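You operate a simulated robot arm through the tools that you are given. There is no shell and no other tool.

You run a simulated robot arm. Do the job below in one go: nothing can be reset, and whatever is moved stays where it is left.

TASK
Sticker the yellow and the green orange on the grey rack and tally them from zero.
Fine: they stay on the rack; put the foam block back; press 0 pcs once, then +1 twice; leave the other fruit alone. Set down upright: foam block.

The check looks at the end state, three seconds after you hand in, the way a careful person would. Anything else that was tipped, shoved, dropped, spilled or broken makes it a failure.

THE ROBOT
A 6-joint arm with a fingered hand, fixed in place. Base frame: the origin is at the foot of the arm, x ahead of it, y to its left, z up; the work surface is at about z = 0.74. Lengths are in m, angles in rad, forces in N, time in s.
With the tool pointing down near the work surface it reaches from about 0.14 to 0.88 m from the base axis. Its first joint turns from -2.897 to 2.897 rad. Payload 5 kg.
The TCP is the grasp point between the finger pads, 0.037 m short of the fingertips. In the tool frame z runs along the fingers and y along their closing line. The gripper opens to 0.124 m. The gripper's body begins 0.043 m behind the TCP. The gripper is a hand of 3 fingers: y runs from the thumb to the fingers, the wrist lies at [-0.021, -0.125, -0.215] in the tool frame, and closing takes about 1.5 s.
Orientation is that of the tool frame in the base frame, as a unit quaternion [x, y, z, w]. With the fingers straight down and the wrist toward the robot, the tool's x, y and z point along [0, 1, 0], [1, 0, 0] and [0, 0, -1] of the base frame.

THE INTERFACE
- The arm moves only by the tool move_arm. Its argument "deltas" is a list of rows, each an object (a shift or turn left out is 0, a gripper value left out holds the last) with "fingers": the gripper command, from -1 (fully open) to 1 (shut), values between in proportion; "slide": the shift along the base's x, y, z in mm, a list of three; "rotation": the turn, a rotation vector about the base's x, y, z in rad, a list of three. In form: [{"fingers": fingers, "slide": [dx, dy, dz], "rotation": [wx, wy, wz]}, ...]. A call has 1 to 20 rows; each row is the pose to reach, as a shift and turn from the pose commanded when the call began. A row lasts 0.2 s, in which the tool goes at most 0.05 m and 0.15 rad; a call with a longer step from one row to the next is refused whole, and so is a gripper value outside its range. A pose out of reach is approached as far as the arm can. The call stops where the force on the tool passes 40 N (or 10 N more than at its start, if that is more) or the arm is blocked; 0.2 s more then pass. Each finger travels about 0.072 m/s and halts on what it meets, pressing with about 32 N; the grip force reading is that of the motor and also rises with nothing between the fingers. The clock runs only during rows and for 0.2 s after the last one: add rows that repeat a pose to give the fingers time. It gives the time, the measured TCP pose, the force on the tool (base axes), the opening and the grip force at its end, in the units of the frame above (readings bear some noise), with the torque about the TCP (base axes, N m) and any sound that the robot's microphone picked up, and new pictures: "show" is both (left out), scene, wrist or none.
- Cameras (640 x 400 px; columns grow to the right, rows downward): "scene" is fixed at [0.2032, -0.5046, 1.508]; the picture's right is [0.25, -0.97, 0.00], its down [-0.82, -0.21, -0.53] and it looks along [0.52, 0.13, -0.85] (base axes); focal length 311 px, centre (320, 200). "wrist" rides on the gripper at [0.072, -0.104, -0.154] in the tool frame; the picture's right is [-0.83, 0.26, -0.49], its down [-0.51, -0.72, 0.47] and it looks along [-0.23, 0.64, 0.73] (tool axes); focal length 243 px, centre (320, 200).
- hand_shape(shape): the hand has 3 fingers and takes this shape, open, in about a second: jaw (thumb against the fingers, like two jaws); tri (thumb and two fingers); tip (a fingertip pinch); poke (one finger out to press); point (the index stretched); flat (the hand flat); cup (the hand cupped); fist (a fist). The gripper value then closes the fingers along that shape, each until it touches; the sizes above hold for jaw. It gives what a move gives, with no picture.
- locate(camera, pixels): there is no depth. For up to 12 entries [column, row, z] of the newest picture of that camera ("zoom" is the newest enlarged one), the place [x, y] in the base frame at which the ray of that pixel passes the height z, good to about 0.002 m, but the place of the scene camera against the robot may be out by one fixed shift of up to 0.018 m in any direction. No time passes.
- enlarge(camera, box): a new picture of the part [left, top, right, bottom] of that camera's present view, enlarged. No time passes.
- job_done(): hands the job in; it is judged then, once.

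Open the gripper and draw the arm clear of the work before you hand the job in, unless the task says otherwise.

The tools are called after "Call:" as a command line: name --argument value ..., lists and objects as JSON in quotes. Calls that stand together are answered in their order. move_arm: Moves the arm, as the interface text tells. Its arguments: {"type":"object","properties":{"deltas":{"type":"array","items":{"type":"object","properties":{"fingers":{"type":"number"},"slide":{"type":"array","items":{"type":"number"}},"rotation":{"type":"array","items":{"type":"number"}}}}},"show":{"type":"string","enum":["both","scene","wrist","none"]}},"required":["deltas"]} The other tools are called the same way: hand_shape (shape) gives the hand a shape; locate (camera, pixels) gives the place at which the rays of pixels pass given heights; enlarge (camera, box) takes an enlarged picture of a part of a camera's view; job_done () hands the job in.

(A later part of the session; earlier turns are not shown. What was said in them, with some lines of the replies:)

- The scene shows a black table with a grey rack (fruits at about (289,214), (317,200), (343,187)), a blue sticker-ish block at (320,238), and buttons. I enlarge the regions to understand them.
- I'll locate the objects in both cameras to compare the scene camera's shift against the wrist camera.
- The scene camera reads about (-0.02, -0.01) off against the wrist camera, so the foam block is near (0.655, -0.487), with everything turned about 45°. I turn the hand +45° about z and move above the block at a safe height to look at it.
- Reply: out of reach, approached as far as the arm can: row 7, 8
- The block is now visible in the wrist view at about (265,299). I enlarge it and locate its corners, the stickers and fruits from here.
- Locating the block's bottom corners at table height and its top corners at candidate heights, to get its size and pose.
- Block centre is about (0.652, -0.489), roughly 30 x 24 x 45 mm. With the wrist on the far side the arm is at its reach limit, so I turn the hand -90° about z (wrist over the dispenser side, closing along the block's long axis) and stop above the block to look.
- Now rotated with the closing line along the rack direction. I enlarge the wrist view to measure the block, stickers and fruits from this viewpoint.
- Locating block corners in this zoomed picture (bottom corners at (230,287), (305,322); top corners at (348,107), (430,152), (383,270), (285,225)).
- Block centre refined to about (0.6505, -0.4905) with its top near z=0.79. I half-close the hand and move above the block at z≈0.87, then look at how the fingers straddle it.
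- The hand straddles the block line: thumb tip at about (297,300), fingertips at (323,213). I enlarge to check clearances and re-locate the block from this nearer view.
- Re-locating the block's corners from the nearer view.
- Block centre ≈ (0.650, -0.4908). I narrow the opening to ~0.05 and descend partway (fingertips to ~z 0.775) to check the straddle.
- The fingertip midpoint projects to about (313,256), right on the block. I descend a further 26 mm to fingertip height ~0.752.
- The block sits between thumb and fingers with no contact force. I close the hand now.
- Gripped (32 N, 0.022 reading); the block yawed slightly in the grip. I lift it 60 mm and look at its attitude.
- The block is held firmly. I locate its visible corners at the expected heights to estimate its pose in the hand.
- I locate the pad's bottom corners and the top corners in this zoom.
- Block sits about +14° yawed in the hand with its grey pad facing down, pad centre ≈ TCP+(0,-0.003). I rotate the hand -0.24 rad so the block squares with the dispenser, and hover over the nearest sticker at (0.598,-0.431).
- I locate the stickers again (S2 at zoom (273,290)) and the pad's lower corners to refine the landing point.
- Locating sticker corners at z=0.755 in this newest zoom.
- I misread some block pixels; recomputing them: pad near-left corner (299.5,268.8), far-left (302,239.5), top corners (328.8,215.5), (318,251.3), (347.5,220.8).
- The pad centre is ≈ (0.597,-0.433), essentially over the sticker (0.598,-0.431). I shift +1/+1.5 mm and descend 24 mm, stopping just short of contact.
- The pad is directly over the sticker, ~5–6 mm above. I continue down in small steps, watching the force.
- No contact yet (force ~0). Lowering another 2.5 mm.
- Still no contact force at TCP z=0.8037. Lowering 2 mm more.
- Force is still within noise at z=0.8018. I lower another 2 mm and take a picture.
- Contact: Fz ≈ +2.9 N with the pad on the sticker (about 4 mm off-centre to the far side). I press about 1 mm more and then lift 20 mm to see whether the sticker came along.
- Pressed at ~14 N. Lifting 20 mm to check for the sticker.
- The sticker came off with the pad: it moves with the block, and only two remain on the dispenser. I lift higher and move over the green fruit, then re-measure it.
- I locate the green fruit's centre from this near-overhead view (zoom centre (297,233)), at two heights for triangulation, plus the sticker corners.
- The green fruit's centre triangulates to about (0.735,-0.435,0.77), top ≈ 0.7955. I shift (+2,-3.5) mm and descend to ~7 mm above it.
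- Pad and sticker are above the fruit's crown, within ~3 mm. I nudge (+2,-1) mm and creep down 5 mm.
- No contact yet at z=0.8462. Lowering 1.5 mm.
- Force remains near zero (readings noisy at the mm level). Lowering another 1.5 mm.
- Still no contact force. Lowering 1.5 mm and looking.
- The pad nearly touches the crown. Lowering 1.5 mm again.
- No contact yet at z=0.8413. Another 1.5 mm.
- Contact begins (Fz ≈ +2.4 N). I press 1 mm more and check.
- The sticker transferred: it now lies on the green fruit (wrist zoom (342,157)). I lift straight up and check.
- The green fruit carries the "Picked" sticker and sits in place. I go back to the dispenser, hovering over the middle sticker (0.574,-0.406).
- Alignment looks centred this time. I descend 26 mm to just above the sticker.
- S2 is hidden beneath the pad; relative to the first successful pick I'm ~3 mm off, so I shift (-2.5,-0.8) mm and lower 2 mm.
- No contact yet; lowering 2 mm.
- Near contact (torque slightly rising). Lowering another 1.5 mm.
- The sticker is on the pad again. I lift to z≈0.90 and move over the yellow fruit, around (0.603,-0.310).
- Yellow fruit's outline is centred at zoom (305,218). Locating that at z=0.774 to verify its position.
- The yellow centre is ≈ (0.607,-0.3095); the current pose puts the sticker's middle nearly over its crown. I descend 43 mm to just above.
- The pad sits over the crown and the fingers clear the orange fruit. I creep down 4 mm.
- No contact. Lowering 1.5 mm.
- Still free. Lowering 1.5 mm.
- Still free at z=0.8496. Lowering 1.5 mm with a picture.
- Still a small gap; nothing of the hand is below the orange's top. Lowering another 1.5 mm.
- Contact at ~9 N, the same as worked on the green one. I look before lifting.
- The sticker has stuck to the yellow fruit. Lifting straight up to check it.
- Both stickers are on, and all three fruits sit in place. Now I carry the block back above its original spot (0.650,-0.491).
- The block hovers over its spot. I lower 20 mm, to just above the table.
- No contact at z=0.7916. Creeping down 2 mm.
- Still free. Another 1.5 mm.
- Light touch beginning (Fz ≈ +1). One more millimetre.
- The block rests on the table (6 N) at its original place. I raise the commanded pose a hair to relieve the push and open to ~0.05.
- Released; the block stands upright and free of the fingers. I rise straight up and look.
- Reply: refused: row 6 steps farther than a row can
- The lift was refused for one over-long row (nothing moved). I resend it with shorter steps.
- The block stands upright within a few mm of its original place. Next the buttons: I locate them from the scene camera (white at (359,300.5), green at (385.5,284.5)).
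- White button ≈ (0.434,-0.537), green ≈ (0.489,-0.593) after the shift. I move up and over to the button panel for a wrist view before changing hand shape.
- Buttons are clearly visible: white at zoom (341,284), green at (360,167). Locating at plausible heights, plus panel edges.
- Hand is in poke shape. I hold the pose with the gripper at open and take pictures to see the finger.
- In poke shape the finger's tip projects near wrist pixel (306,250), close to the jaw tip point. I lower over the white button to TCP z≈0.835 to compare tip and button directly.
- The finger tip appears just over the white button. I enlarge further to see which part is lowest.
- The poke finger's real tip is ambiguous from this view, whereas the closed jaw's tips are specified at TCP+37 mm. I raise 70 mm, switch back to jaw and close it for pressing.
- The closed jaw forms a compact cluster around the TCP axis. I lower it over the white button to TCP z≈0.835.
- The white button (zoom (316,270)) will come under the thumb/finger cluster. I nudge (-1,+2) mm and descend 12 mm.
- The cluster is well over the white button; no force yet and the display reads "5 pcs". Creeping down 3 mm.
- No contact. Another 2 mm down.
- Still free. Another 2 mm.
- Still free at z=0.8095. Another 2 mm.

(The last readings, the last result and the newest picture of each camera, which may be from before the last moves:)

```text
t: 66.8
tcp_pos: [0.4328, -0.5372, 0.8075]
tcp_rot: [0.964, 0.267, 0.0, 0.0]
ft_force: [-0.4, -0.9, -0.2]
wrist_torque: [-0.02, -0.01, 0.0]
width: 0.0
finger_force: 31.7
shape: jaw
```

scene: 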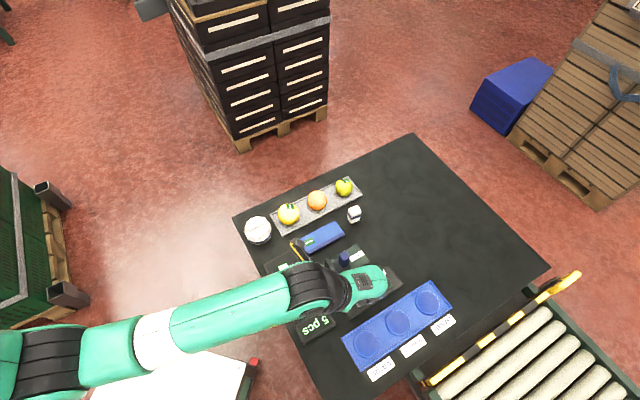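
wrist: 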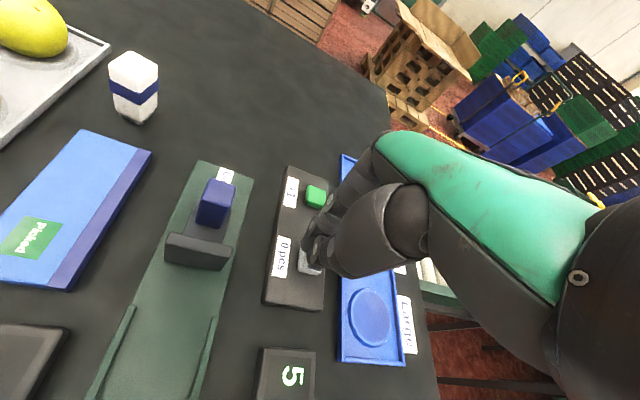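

No contact yet. I go down 2 mm more and look.

Call:
move_arm --deltas '[{"fingers": 1, "slide": [0, 0, -1]}, {"slide": [0, 0, -2]}, {"slide": [0, 0, -2]}]'

Call:
enlarge --camera "wrist" --box '[265, 205, 345, 295]'

Call:
enlarge --camera "scene" --box '[290, 260, 390, 350]'

```text
t: 67.6
tcp_pos: [0.4344, -0.5376, 0.8053]
tcp_rot: [0.964, 0.266, 0.0, 0.0]
ft_force: [0.6, -1.3, -0.2]
wrist_torque: [0.01, 0.01, 0.01]
width: 0.0
finger_force: 32.2
shape: jaw
```

scene: 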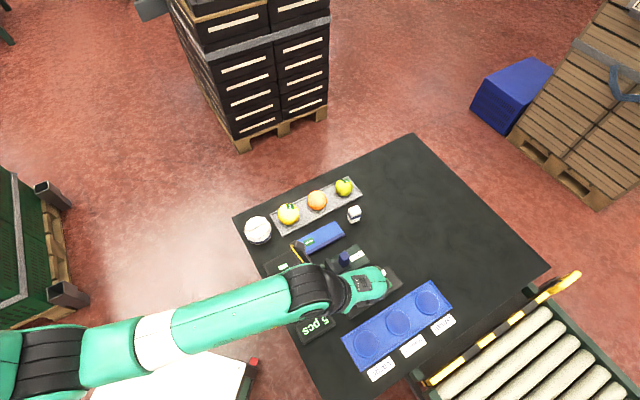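
wrist: 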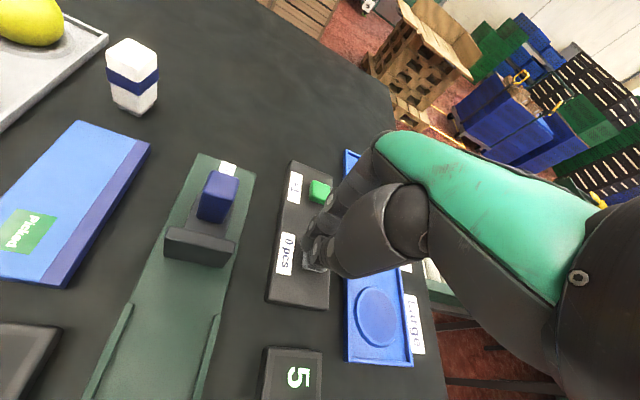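

```text
4.44 times, centred on (305, 250) of wrist
```

zoom: 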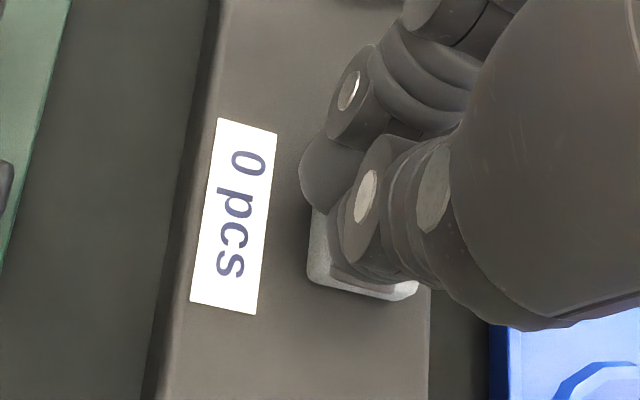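

```text
4.44 times, centred on (340, 305) of scene
```

zoom: 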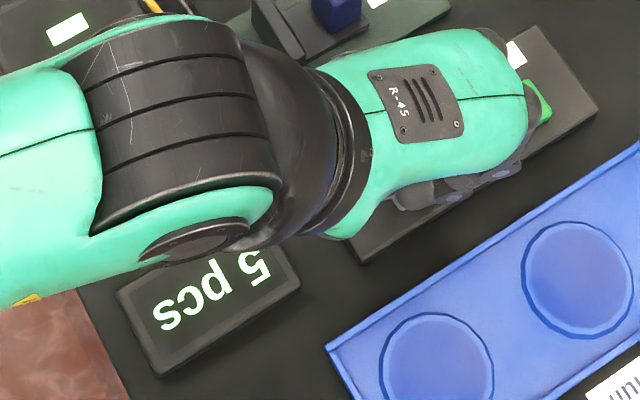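

Well aligned; display still "5 pcs". Continuing 2 mm down.

Call:
move_arm --deltas '[{"fingers": 1, "slide": [0, 0, -1]}, {"slide": [0, 0, -2]}, {"slide": [0, 0, -2]}]' --show "none"

```text
t: 68.4
tcp_pos: [0.4334, -0.5367, 0.8033]
tcp_rot: [0.964, 0.267, -0.001, 0.0]
ft_force: [0.9, -0.5, 1.2]
wrist_torque: [-0.01, -0.02, 0.01]
width: 0.0002
finger_force: 32.1
shape: jaw
```

Perhaps a light touch (Fz ≈ +1.2). Another 1 mm.

Call:
move_arm --deltas '[{"fingers": 1, "slide": [0, 0, -0.5]}, {"slide": [0, 0, -1]}, {"slide": [0, 0, -1]}]' --show "scene"

Call:
enlarge --camera "scene" --box '[290, 300, 345, 350]'

```text
t: 69.2
tcp_pos: [0.4328, -0.5376, 0.8025]
tcp_rot: [0.963, 0.268, 0.0, -0.001]
ft_force: [1.2, 1.3, 1.7]
wrist_torque: [0.02, 0.01, 0.01]
width: 0.0
finger_force: 32.1
shape: jaw
```

scene: 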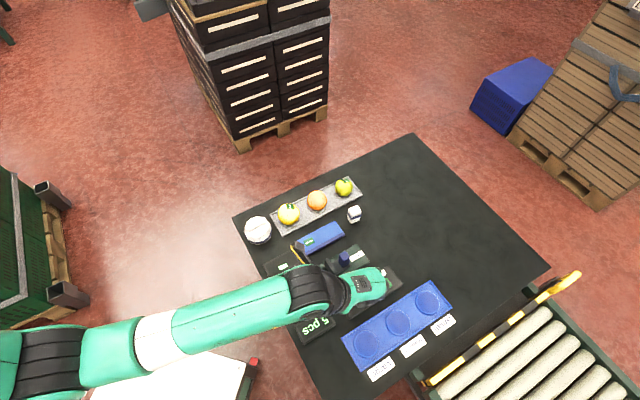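

```text
8.00 times, centred on (318, 325) of scene
```

zoom: 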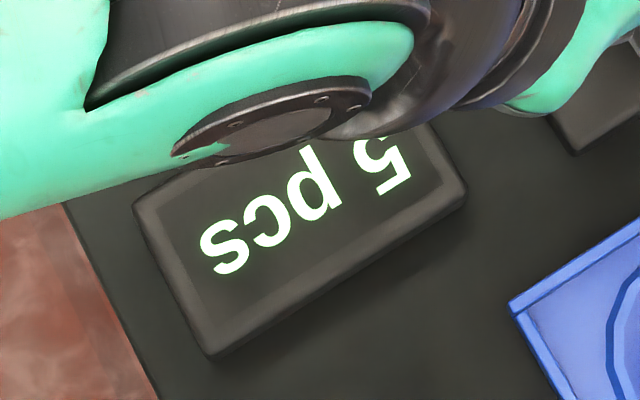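

Light resistance (~1.7 N), display still "5 pcs". Pressing another 1.5 mm.

Call:
move_arm --deltas '[{"fingers": 1, "slide": [0, 0, -0.8]}, {"slide": [0, 0, -1.5]}, {"slide": [0, 0, -1.5]}]' --show "scene"

Call:
enlarge --camera "scene" --box '[290, 300, 345, 350]'

```text
t: 70.0
tcp_pos: [0.4322, -0.5365, 0.8006]
tcp_rot: [0.964, 0.267, 0.001, 0.0]
ft_force: [-1.4, 1.1, 2.6]
wrist_torque: [0.05, 0.06, 0.04]
width: 0.0
finger_force: 31.7
shape: jaw
heard: click
```

scene: 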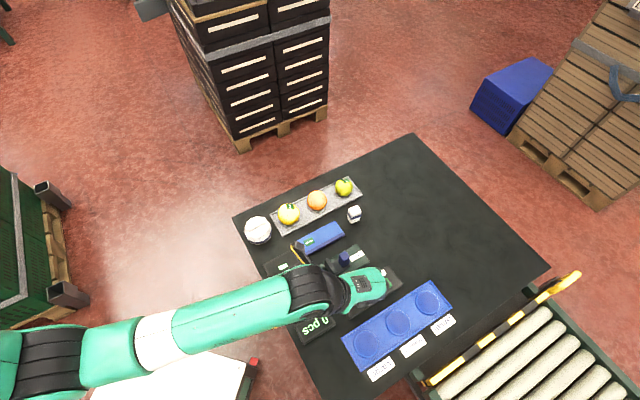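

```text
8.00 times, centred on (318, 325) of scene
```

zoom: 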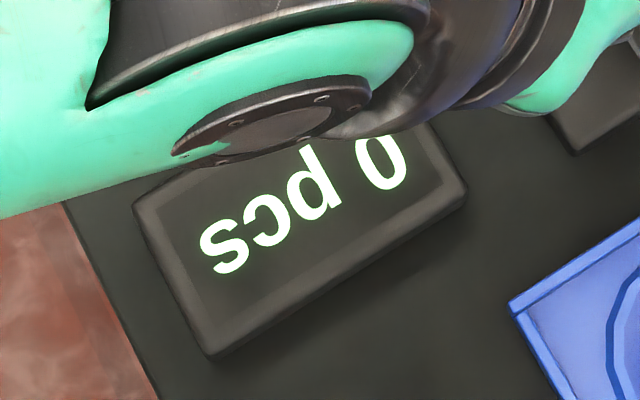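

Click heard and the display reads "0 pcs". I lift straight up off the button and move to the green "+1" button, offset (+53.5,-54) mm.

Call:
move_arm --deltas '[{"fingers": 1, "slide": [0, 0, 6]}, {"slide": [0, 0, 20]}, {"slide": [0, 0, 35]}, {"slide": [15, -15, 40]}, {"slide": [35, -35, 40]}, {"slide": [53.5, -54, 35]}, {"slide": [53.5, -54, 22]}, {"slide": [53.5, -54, 22]}]'

Call:
enlarge --camera "wrist" --box '[265, 205, 345, 295]'

Call:
enlarge --camera "scene" --box '[290, 260, 410, 350]'

```text
t: 71.8
tcp_pos: [0.4868, -0.591, 0.8238]
tcp_rot: [0.964, 0.266, 0.001, 0.0]
ft_force: [-0.6, 0.3, 0.9]
wrist_torque: [0.01, 0.0, 0.0]
width: 0.0001
finger_force: 31.7
shape: jaw
```

scene: 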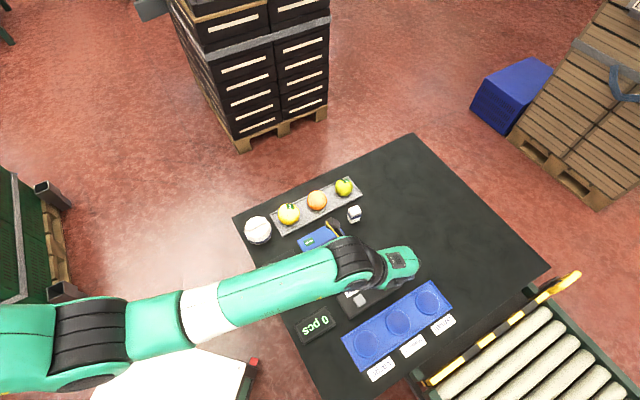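
wrist: 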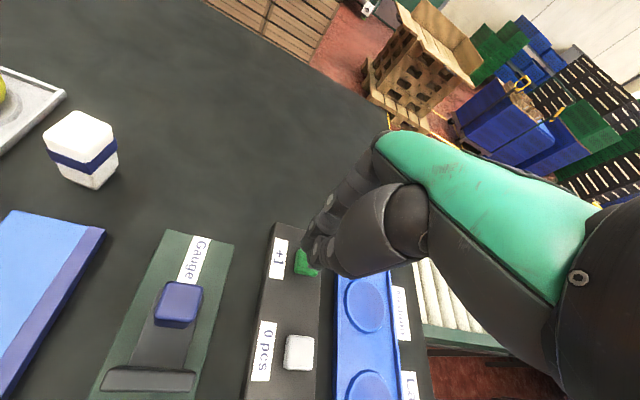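

```text
4.44 times, centred on (305, 250) of wrist
```

zoom: 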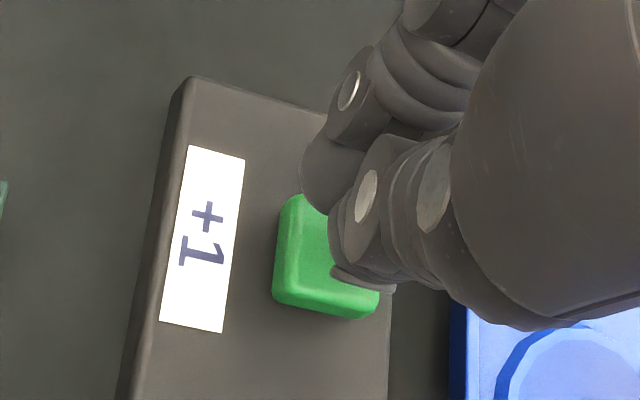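

```text
4.44 times, centred on (350, 305) of scene
```

zoom: 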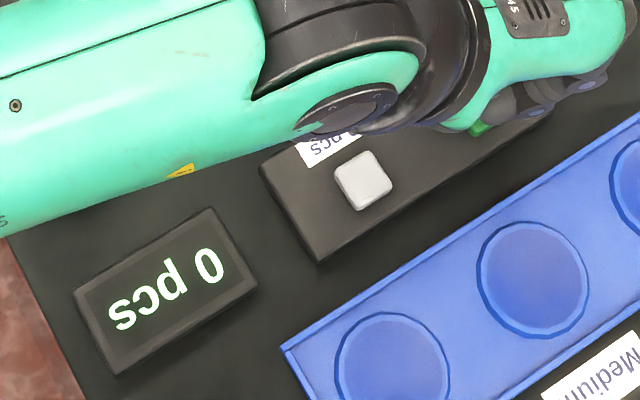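

The green button is equally aligned and the display reads "0 pcs". I lower 18 mm, to just above contact.

Call:
move_arm --deltas '[{"fingers": 1, "slide": [0, 0, -6]}, {"slide": [0, 0, -12]}, {"slide": [0, 0, -18]}, {"slide": [0, 0, -18]}]' --show "wrist"

Call:
enlarge --camera "wrist" --box '[265, 205, 345, 295]'

```text
t: 72.8
tcp_pos: [0.4878, -0.5918, 0.8041]
tcp_rot: [0.964, 0.268, 0.0, 0.0]
ft_force: [-0.1, 0.1, 0.0]
wrist_torque: [-0.06, 0.05, 0.01]
width: 0.0001
finger_force: 32.0
shape: jaw
```

wrist: 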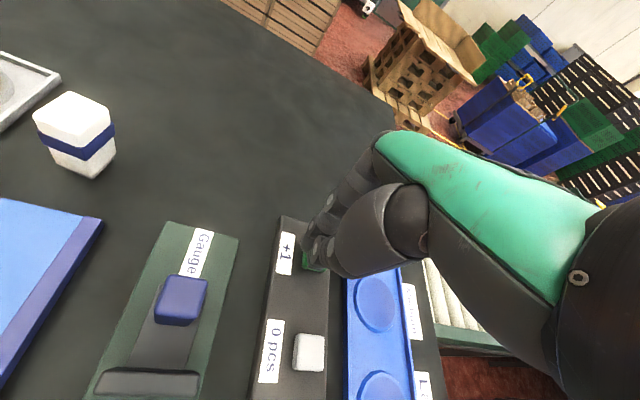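

```text
4.44 times, centred on (305, 250) of wrist
```

zoom: 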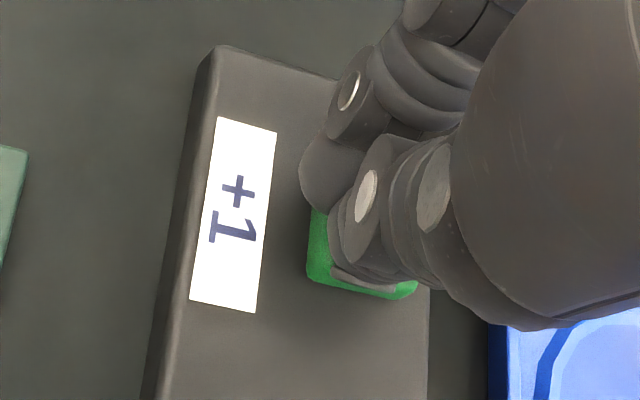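

Aligned exactly as on the white button. Pressing down 2.5 mm.

Call:
move_arm --deltas '[{"fingers": 1, "slide": [0, 0, -1]}, {"slide": [0, 0, -2]}, {"slide": [0, 0, -2.5]}]' --show "scene"

Call:
enlarge --camera "scene" --box '[290, 300, 345, 350]'

```text
t: 73.6
tcp_pos: [0.4867, -0.591, 0.8029]
tcp_rot: [0.964, 0.268, 0.0, 0.0]
ft_force: [-0.5, 1.1, 1.7]
wrist_torque: [0.01, 0.0, 0.0]
width: 0.0
finger_force: 31.4
shape: jaw
```

scene: 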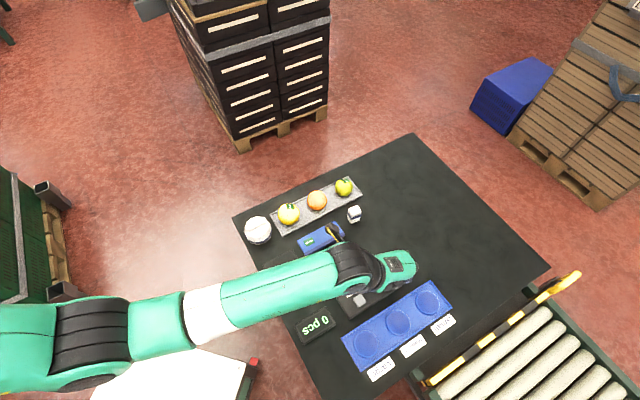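

```text
8.00 times, centred on (318, 325) of scene
```

zoom: 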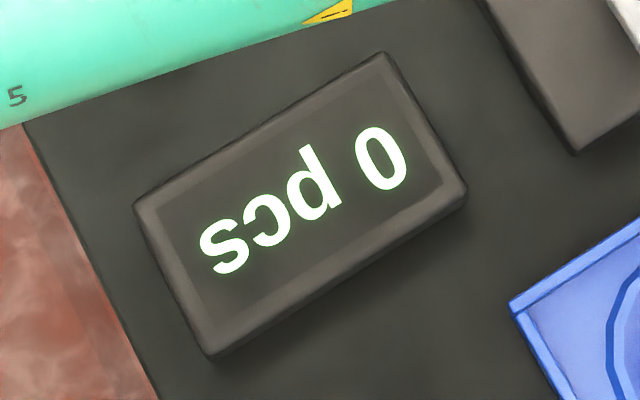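

No click yet (Fz ≈ 1.7 N, display 0). Another 1.5 mm.

Call:
move_arm --deltas '[{"fingers": 1, "slide": [0, 0, -0.8]}, {"slide": [0, 0, -1.5]}, {"slide": [0, 0, -1.5]}]' --show "scene"

Call:
enlarge --camera "scene" --box '[290, 300, 345, 350]'

```text
t: 74.4
tcp_pos: [0.4863, -0.5921, 0.8019]
tcp_rot: [0.964, 0.267, -0.001, 0.0]
ft_force: [0.0, -0.4, 1.1]
wrist_torque: [-0.05, -0.04, 0.0]
width: 0.0001
finger_force: 32.4
shape: jaw
heard: click
```

scene: 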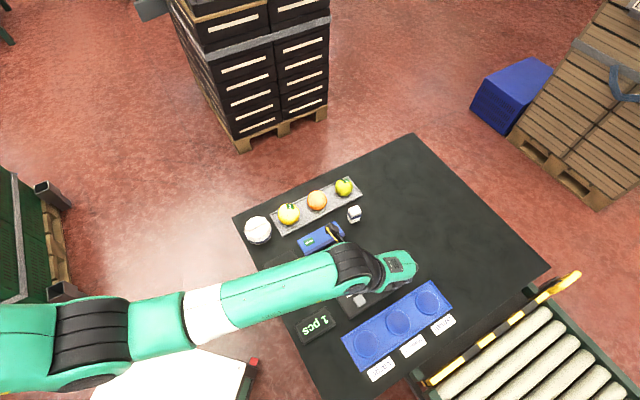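

```text
8.00 times, centred on (318, 325) of scene
```

zoom: 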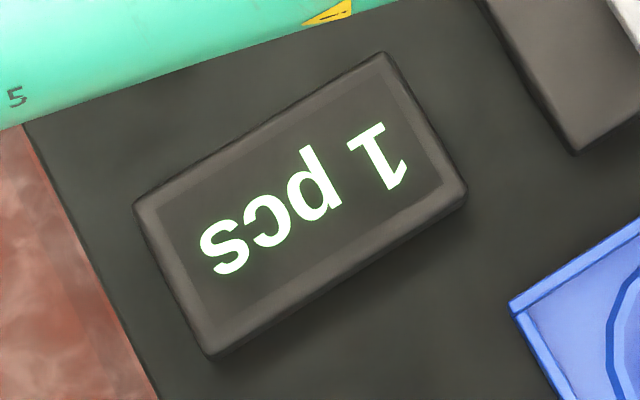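

Click; display reads "1 pcs". I lift 20 mm to release the button and check the count.

Call:
move_arm --deltas '[{"fingers": 1, "slide": [0, 0, 6]}, {"slide": [0, 0, 15]}, {"slide": [0, 0, 20]}, {"slide": [0, 0, 20]}]' --show "scene"

Call:
enlarge --camera "scene" --box '[290, 300, 345, 350]'

```text
t: 75.4
tcp_pos: [0.4869, -0.5916, 0.8212]
tcp_rot: [0.963, 0.268, 0.0, 0.0]
ft_force: [1.0, 0.3, 0.4]
wrist_torque: [-0.01, -0.02, 0.0]
width: 0.0
finger_force: 31.9
shape: jaw
```

scene: 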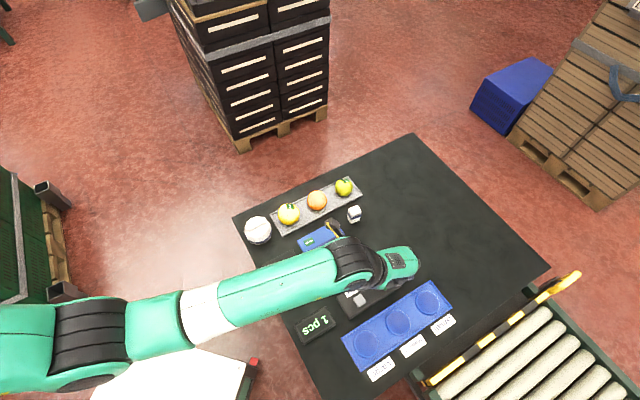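

```text
8.00 times, centred on (318, 325) of scene
```

zoom: 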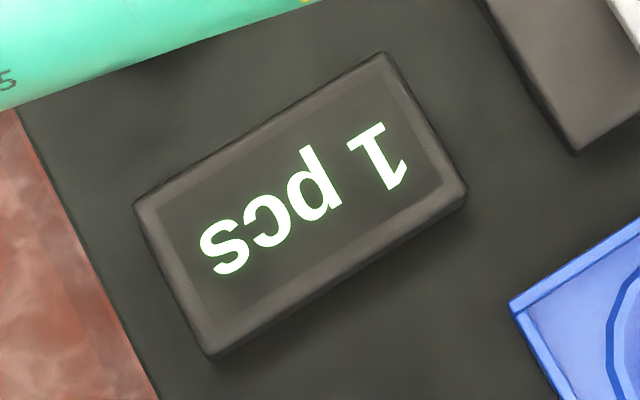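

Count is "1 pcs" with the button released. Second press: down 17.5 mm first, then creep.

Call:
move_arm --deltas '[{"fingers": 1, "slide": [0, 0, -6]}, {"slide": [0, 0, -12]}, {"slide": [0, 0, -17.5]}, {"slide": [0, 0, -17.5]}]' --show "scene"

```text
t: 76.4
tcp_pos: [0.4881, -0.5918, 0.8039]
tcp_rot: [0.964, 0.267, 0.0, 0.0]
ft_force: [-0.3, 0.5, 0.6]
wrist_torque: [0.01, 0.0, 0.0]
width: 0.0002
finger_force: 32.3
shape: jaw
```

scene: 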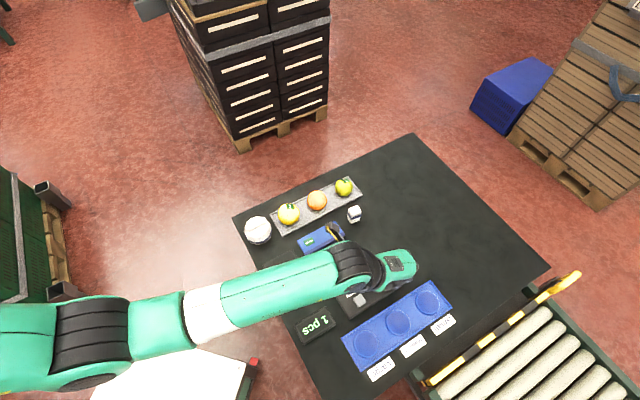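

No click yet, still "1 pcs". Pressing 2.5 mm.

Call:
move_arm --deltas '[{"fingers": 1, "slide": [0, 0, -1]}, {"slide": [0, 0, -2]}, {"slide": [0, 0, -2.5]}]' --show "scene"

Call:
enlarge --camera "scene" --box '[290, 300, 345, 350]'

```text
t: 77.2
tcp_pos: [0.4869, -0.5917, 0.8012]
tcp_rot: [0.964, 0.267, 0.0, 0.0]
ft_force: [-0.1, 0.3, 2.9]
wrist_torque: [0.03, 0.03, 0.0]
width: 0.0
finger_force: 32.2
shape: jaw
heard: click
```

scene: 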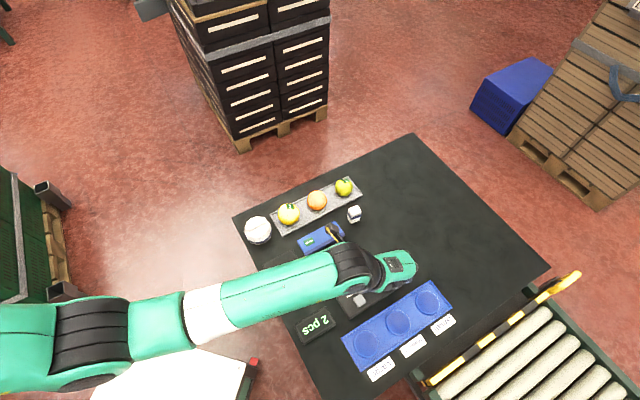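

```text
8.00 times, centred on (318, 325) of scene
```

zoom: 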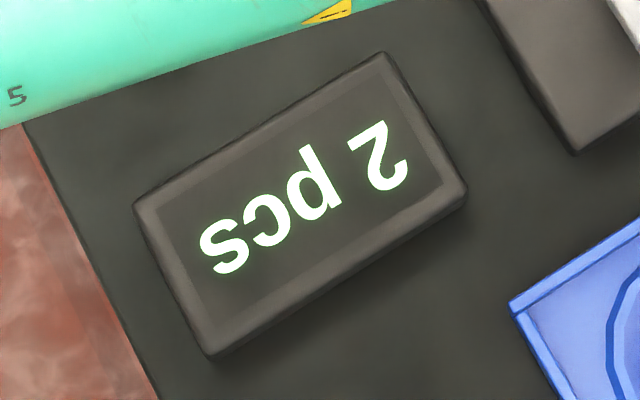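

Display reads "2 pcs". I lift straight up well clear, opening the hand only once high.

Call:
move_arm --deltas '[{"fingers": 1, "slide": [0, 0, 6]}, {"slide": [0, 0, 30]}, {"slide": [0, 0, 70]}, {"slide": [0, 0, 115]}, {"slide": [0, 0, 160]}, {"slide": [0, 0, 200]}, {"fingers": 0, "slide": [-20, 0, 230]}, {"fingers": -1, "slide": [-40, 0, 250]}, {"fingers": -1, "slide": [-60, 0, 260]}, {"fingers": -1, "slide": [-60, 0, 260]}, {"fingers": -1, "slide": [-60, 0, 260]}, {"fingers": -1, "slide": [-60, 0, 260]}, {"fingers": -1, "slide": [-60, 0, 260]}]'

Call:
enlarge --camera "scene" --box '[230, 160, 390, 260]'

Call:
enlarge --camera "scene" --box '[250, 230, 470, 385]'

```text
t: 80.0
tcp_pos: [0.4257, -0.5912, 1.0608]
tcp_rot: [0.963, 0.268, 0.001, 0.0]
ft_force: [-0.7, -0.7, 0.0]
wrist_torque: [0.0, -0.01, -0.02]
width: 0.1237
finger_force: 0.1
shape: jaw
```

scene: 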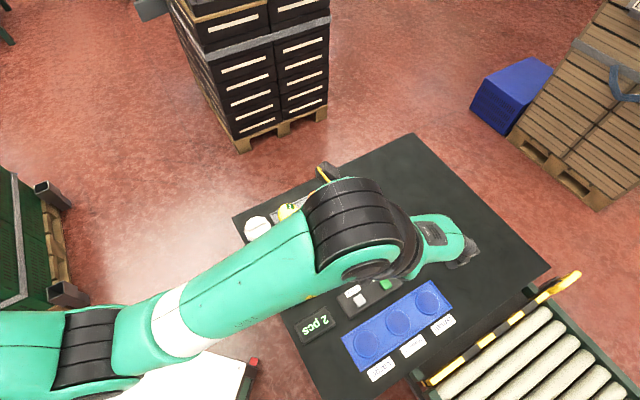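
wrist: 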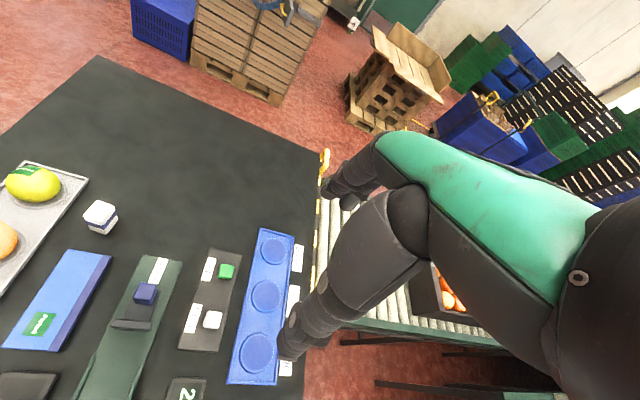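

```text
4.00 times, centred on (310, 210) of scene
```

zoom: 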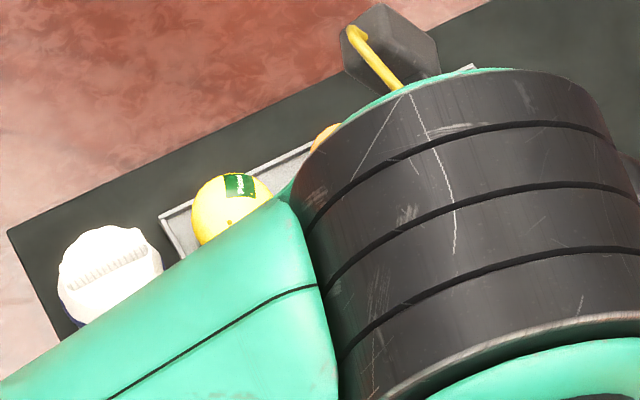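

```text
2.58 times, centred on (360, 308) of scene
```

zoom: 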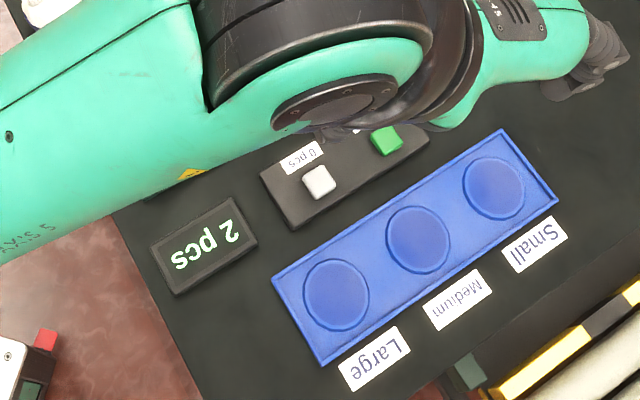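

All done on the tally: "2 pcs". I draw the arm to a high, clear pose for a final check of the whole table.

Call:
move_arm --deltas '[{"fingers": -1, "slide": [10, 30, 20]}, {"slide": [30, 65, 40]}, {"slide": [55, 100, 50]}, {"slide": [80, 135, 50]}, {"slide": [105, 170, 50]}, {"slide": [130, 205, 50]}, {"slide": [155, 240, 50]}, {"slide": [180, 270, 50]}, {"slide": [180, 270, 50]}]'

Call:
enlarge --camera "scene" --box '[230, 160, 390, 260]'

Call:
enlarge --camera "scene" --box '[250, 230, 470, 385]'

Call:
enlarge --camera "scene" --box '[330, 195, 380, 230]'

```text
t: 82.0
tcp_pos: [0.6025, -0.3221, 1.1114]
tcp_rot: [0.964, 0.266, 0.0, 0.001]
ft_force: [0.4, -0.7, -0.2]
wrist_torque: [0.03, -0.02, 0.02]
width: 0.124
finger_force: 0.0
shape: jaw
```

scene: 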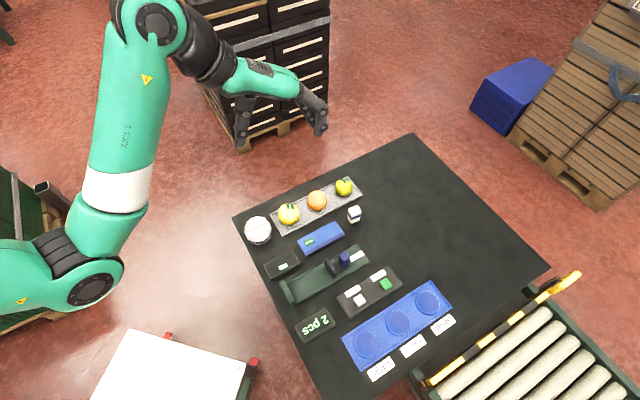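
wrist: 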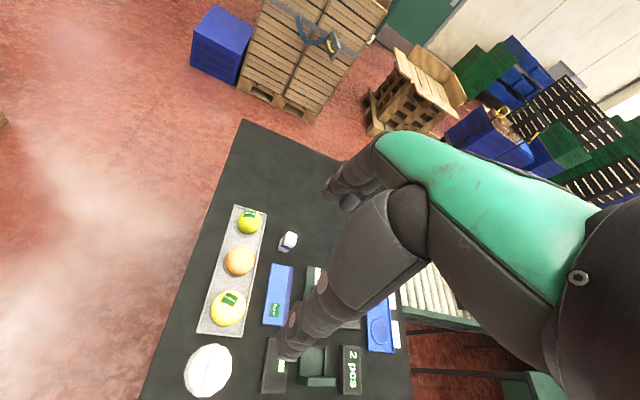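

```text
4.00 times, centred on (310, 210) of scene
```

zoom: 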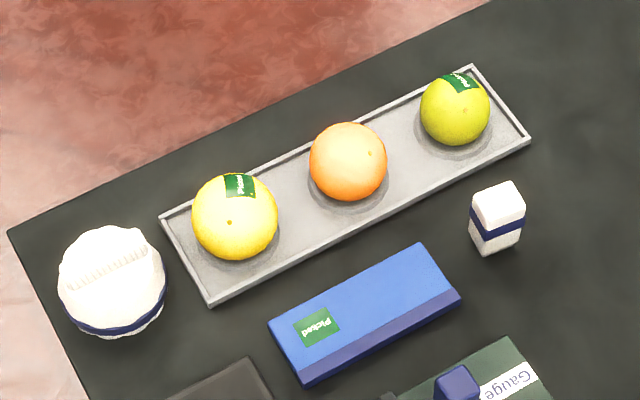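

```text
2.58 times, centred on (360, 308) of scene
```

zoom: 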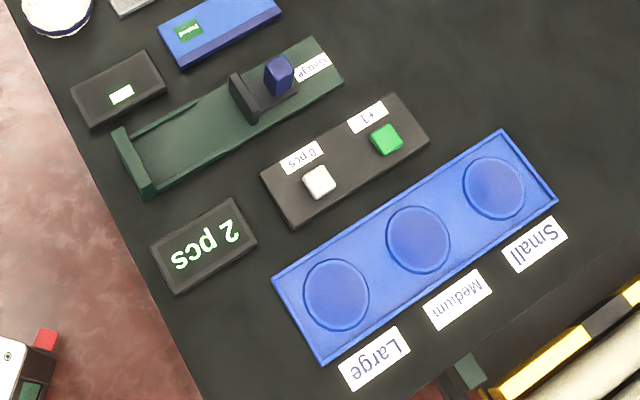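

```text
11.43 times, centred on (355, 212) of scene
```

zoom: 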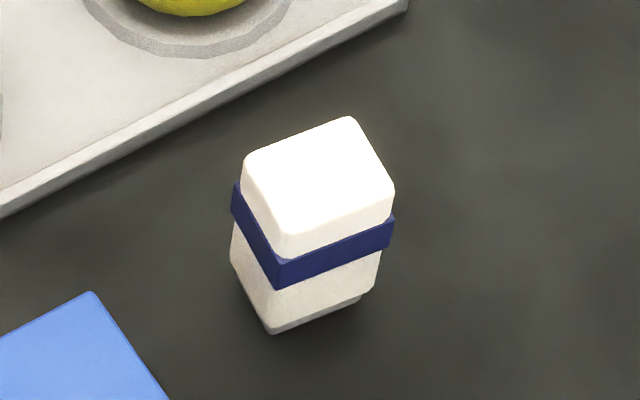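

The final pictures match the task:
- The yellow and green fruits carry "Picked" stickers and are still on the rack. The orange and the rest of the table haven't moved.
- The foam block stands upright, about 6 mm from its original spot and turned slightly.
- The display reads "2 pcs".
- The hand is open and clear of the work.

I'm handing the job in.

Call:
job_done

```text
The job is handed in.
```

The yellow and green oranges each have a "Picked" sticker and are still on the grey rack. I pressed 0 pcs once and +1 twice, and the display now reads "2 pcs".

- **Foam block:** it is back on the table, upright. It sits about 6 mm from where it started and is turned by roughly 8°.
- **Stickers:** both are near the top of the fruit, a little off-centre toward the far side. One sticker is left on the dispenser.
- **Everything else:** in the last pictures, the middle orange, the rack and the rest of the table looked unmoved. The hand is open and clear of the work.

The job is handed in, but I haven't seen the check's result.
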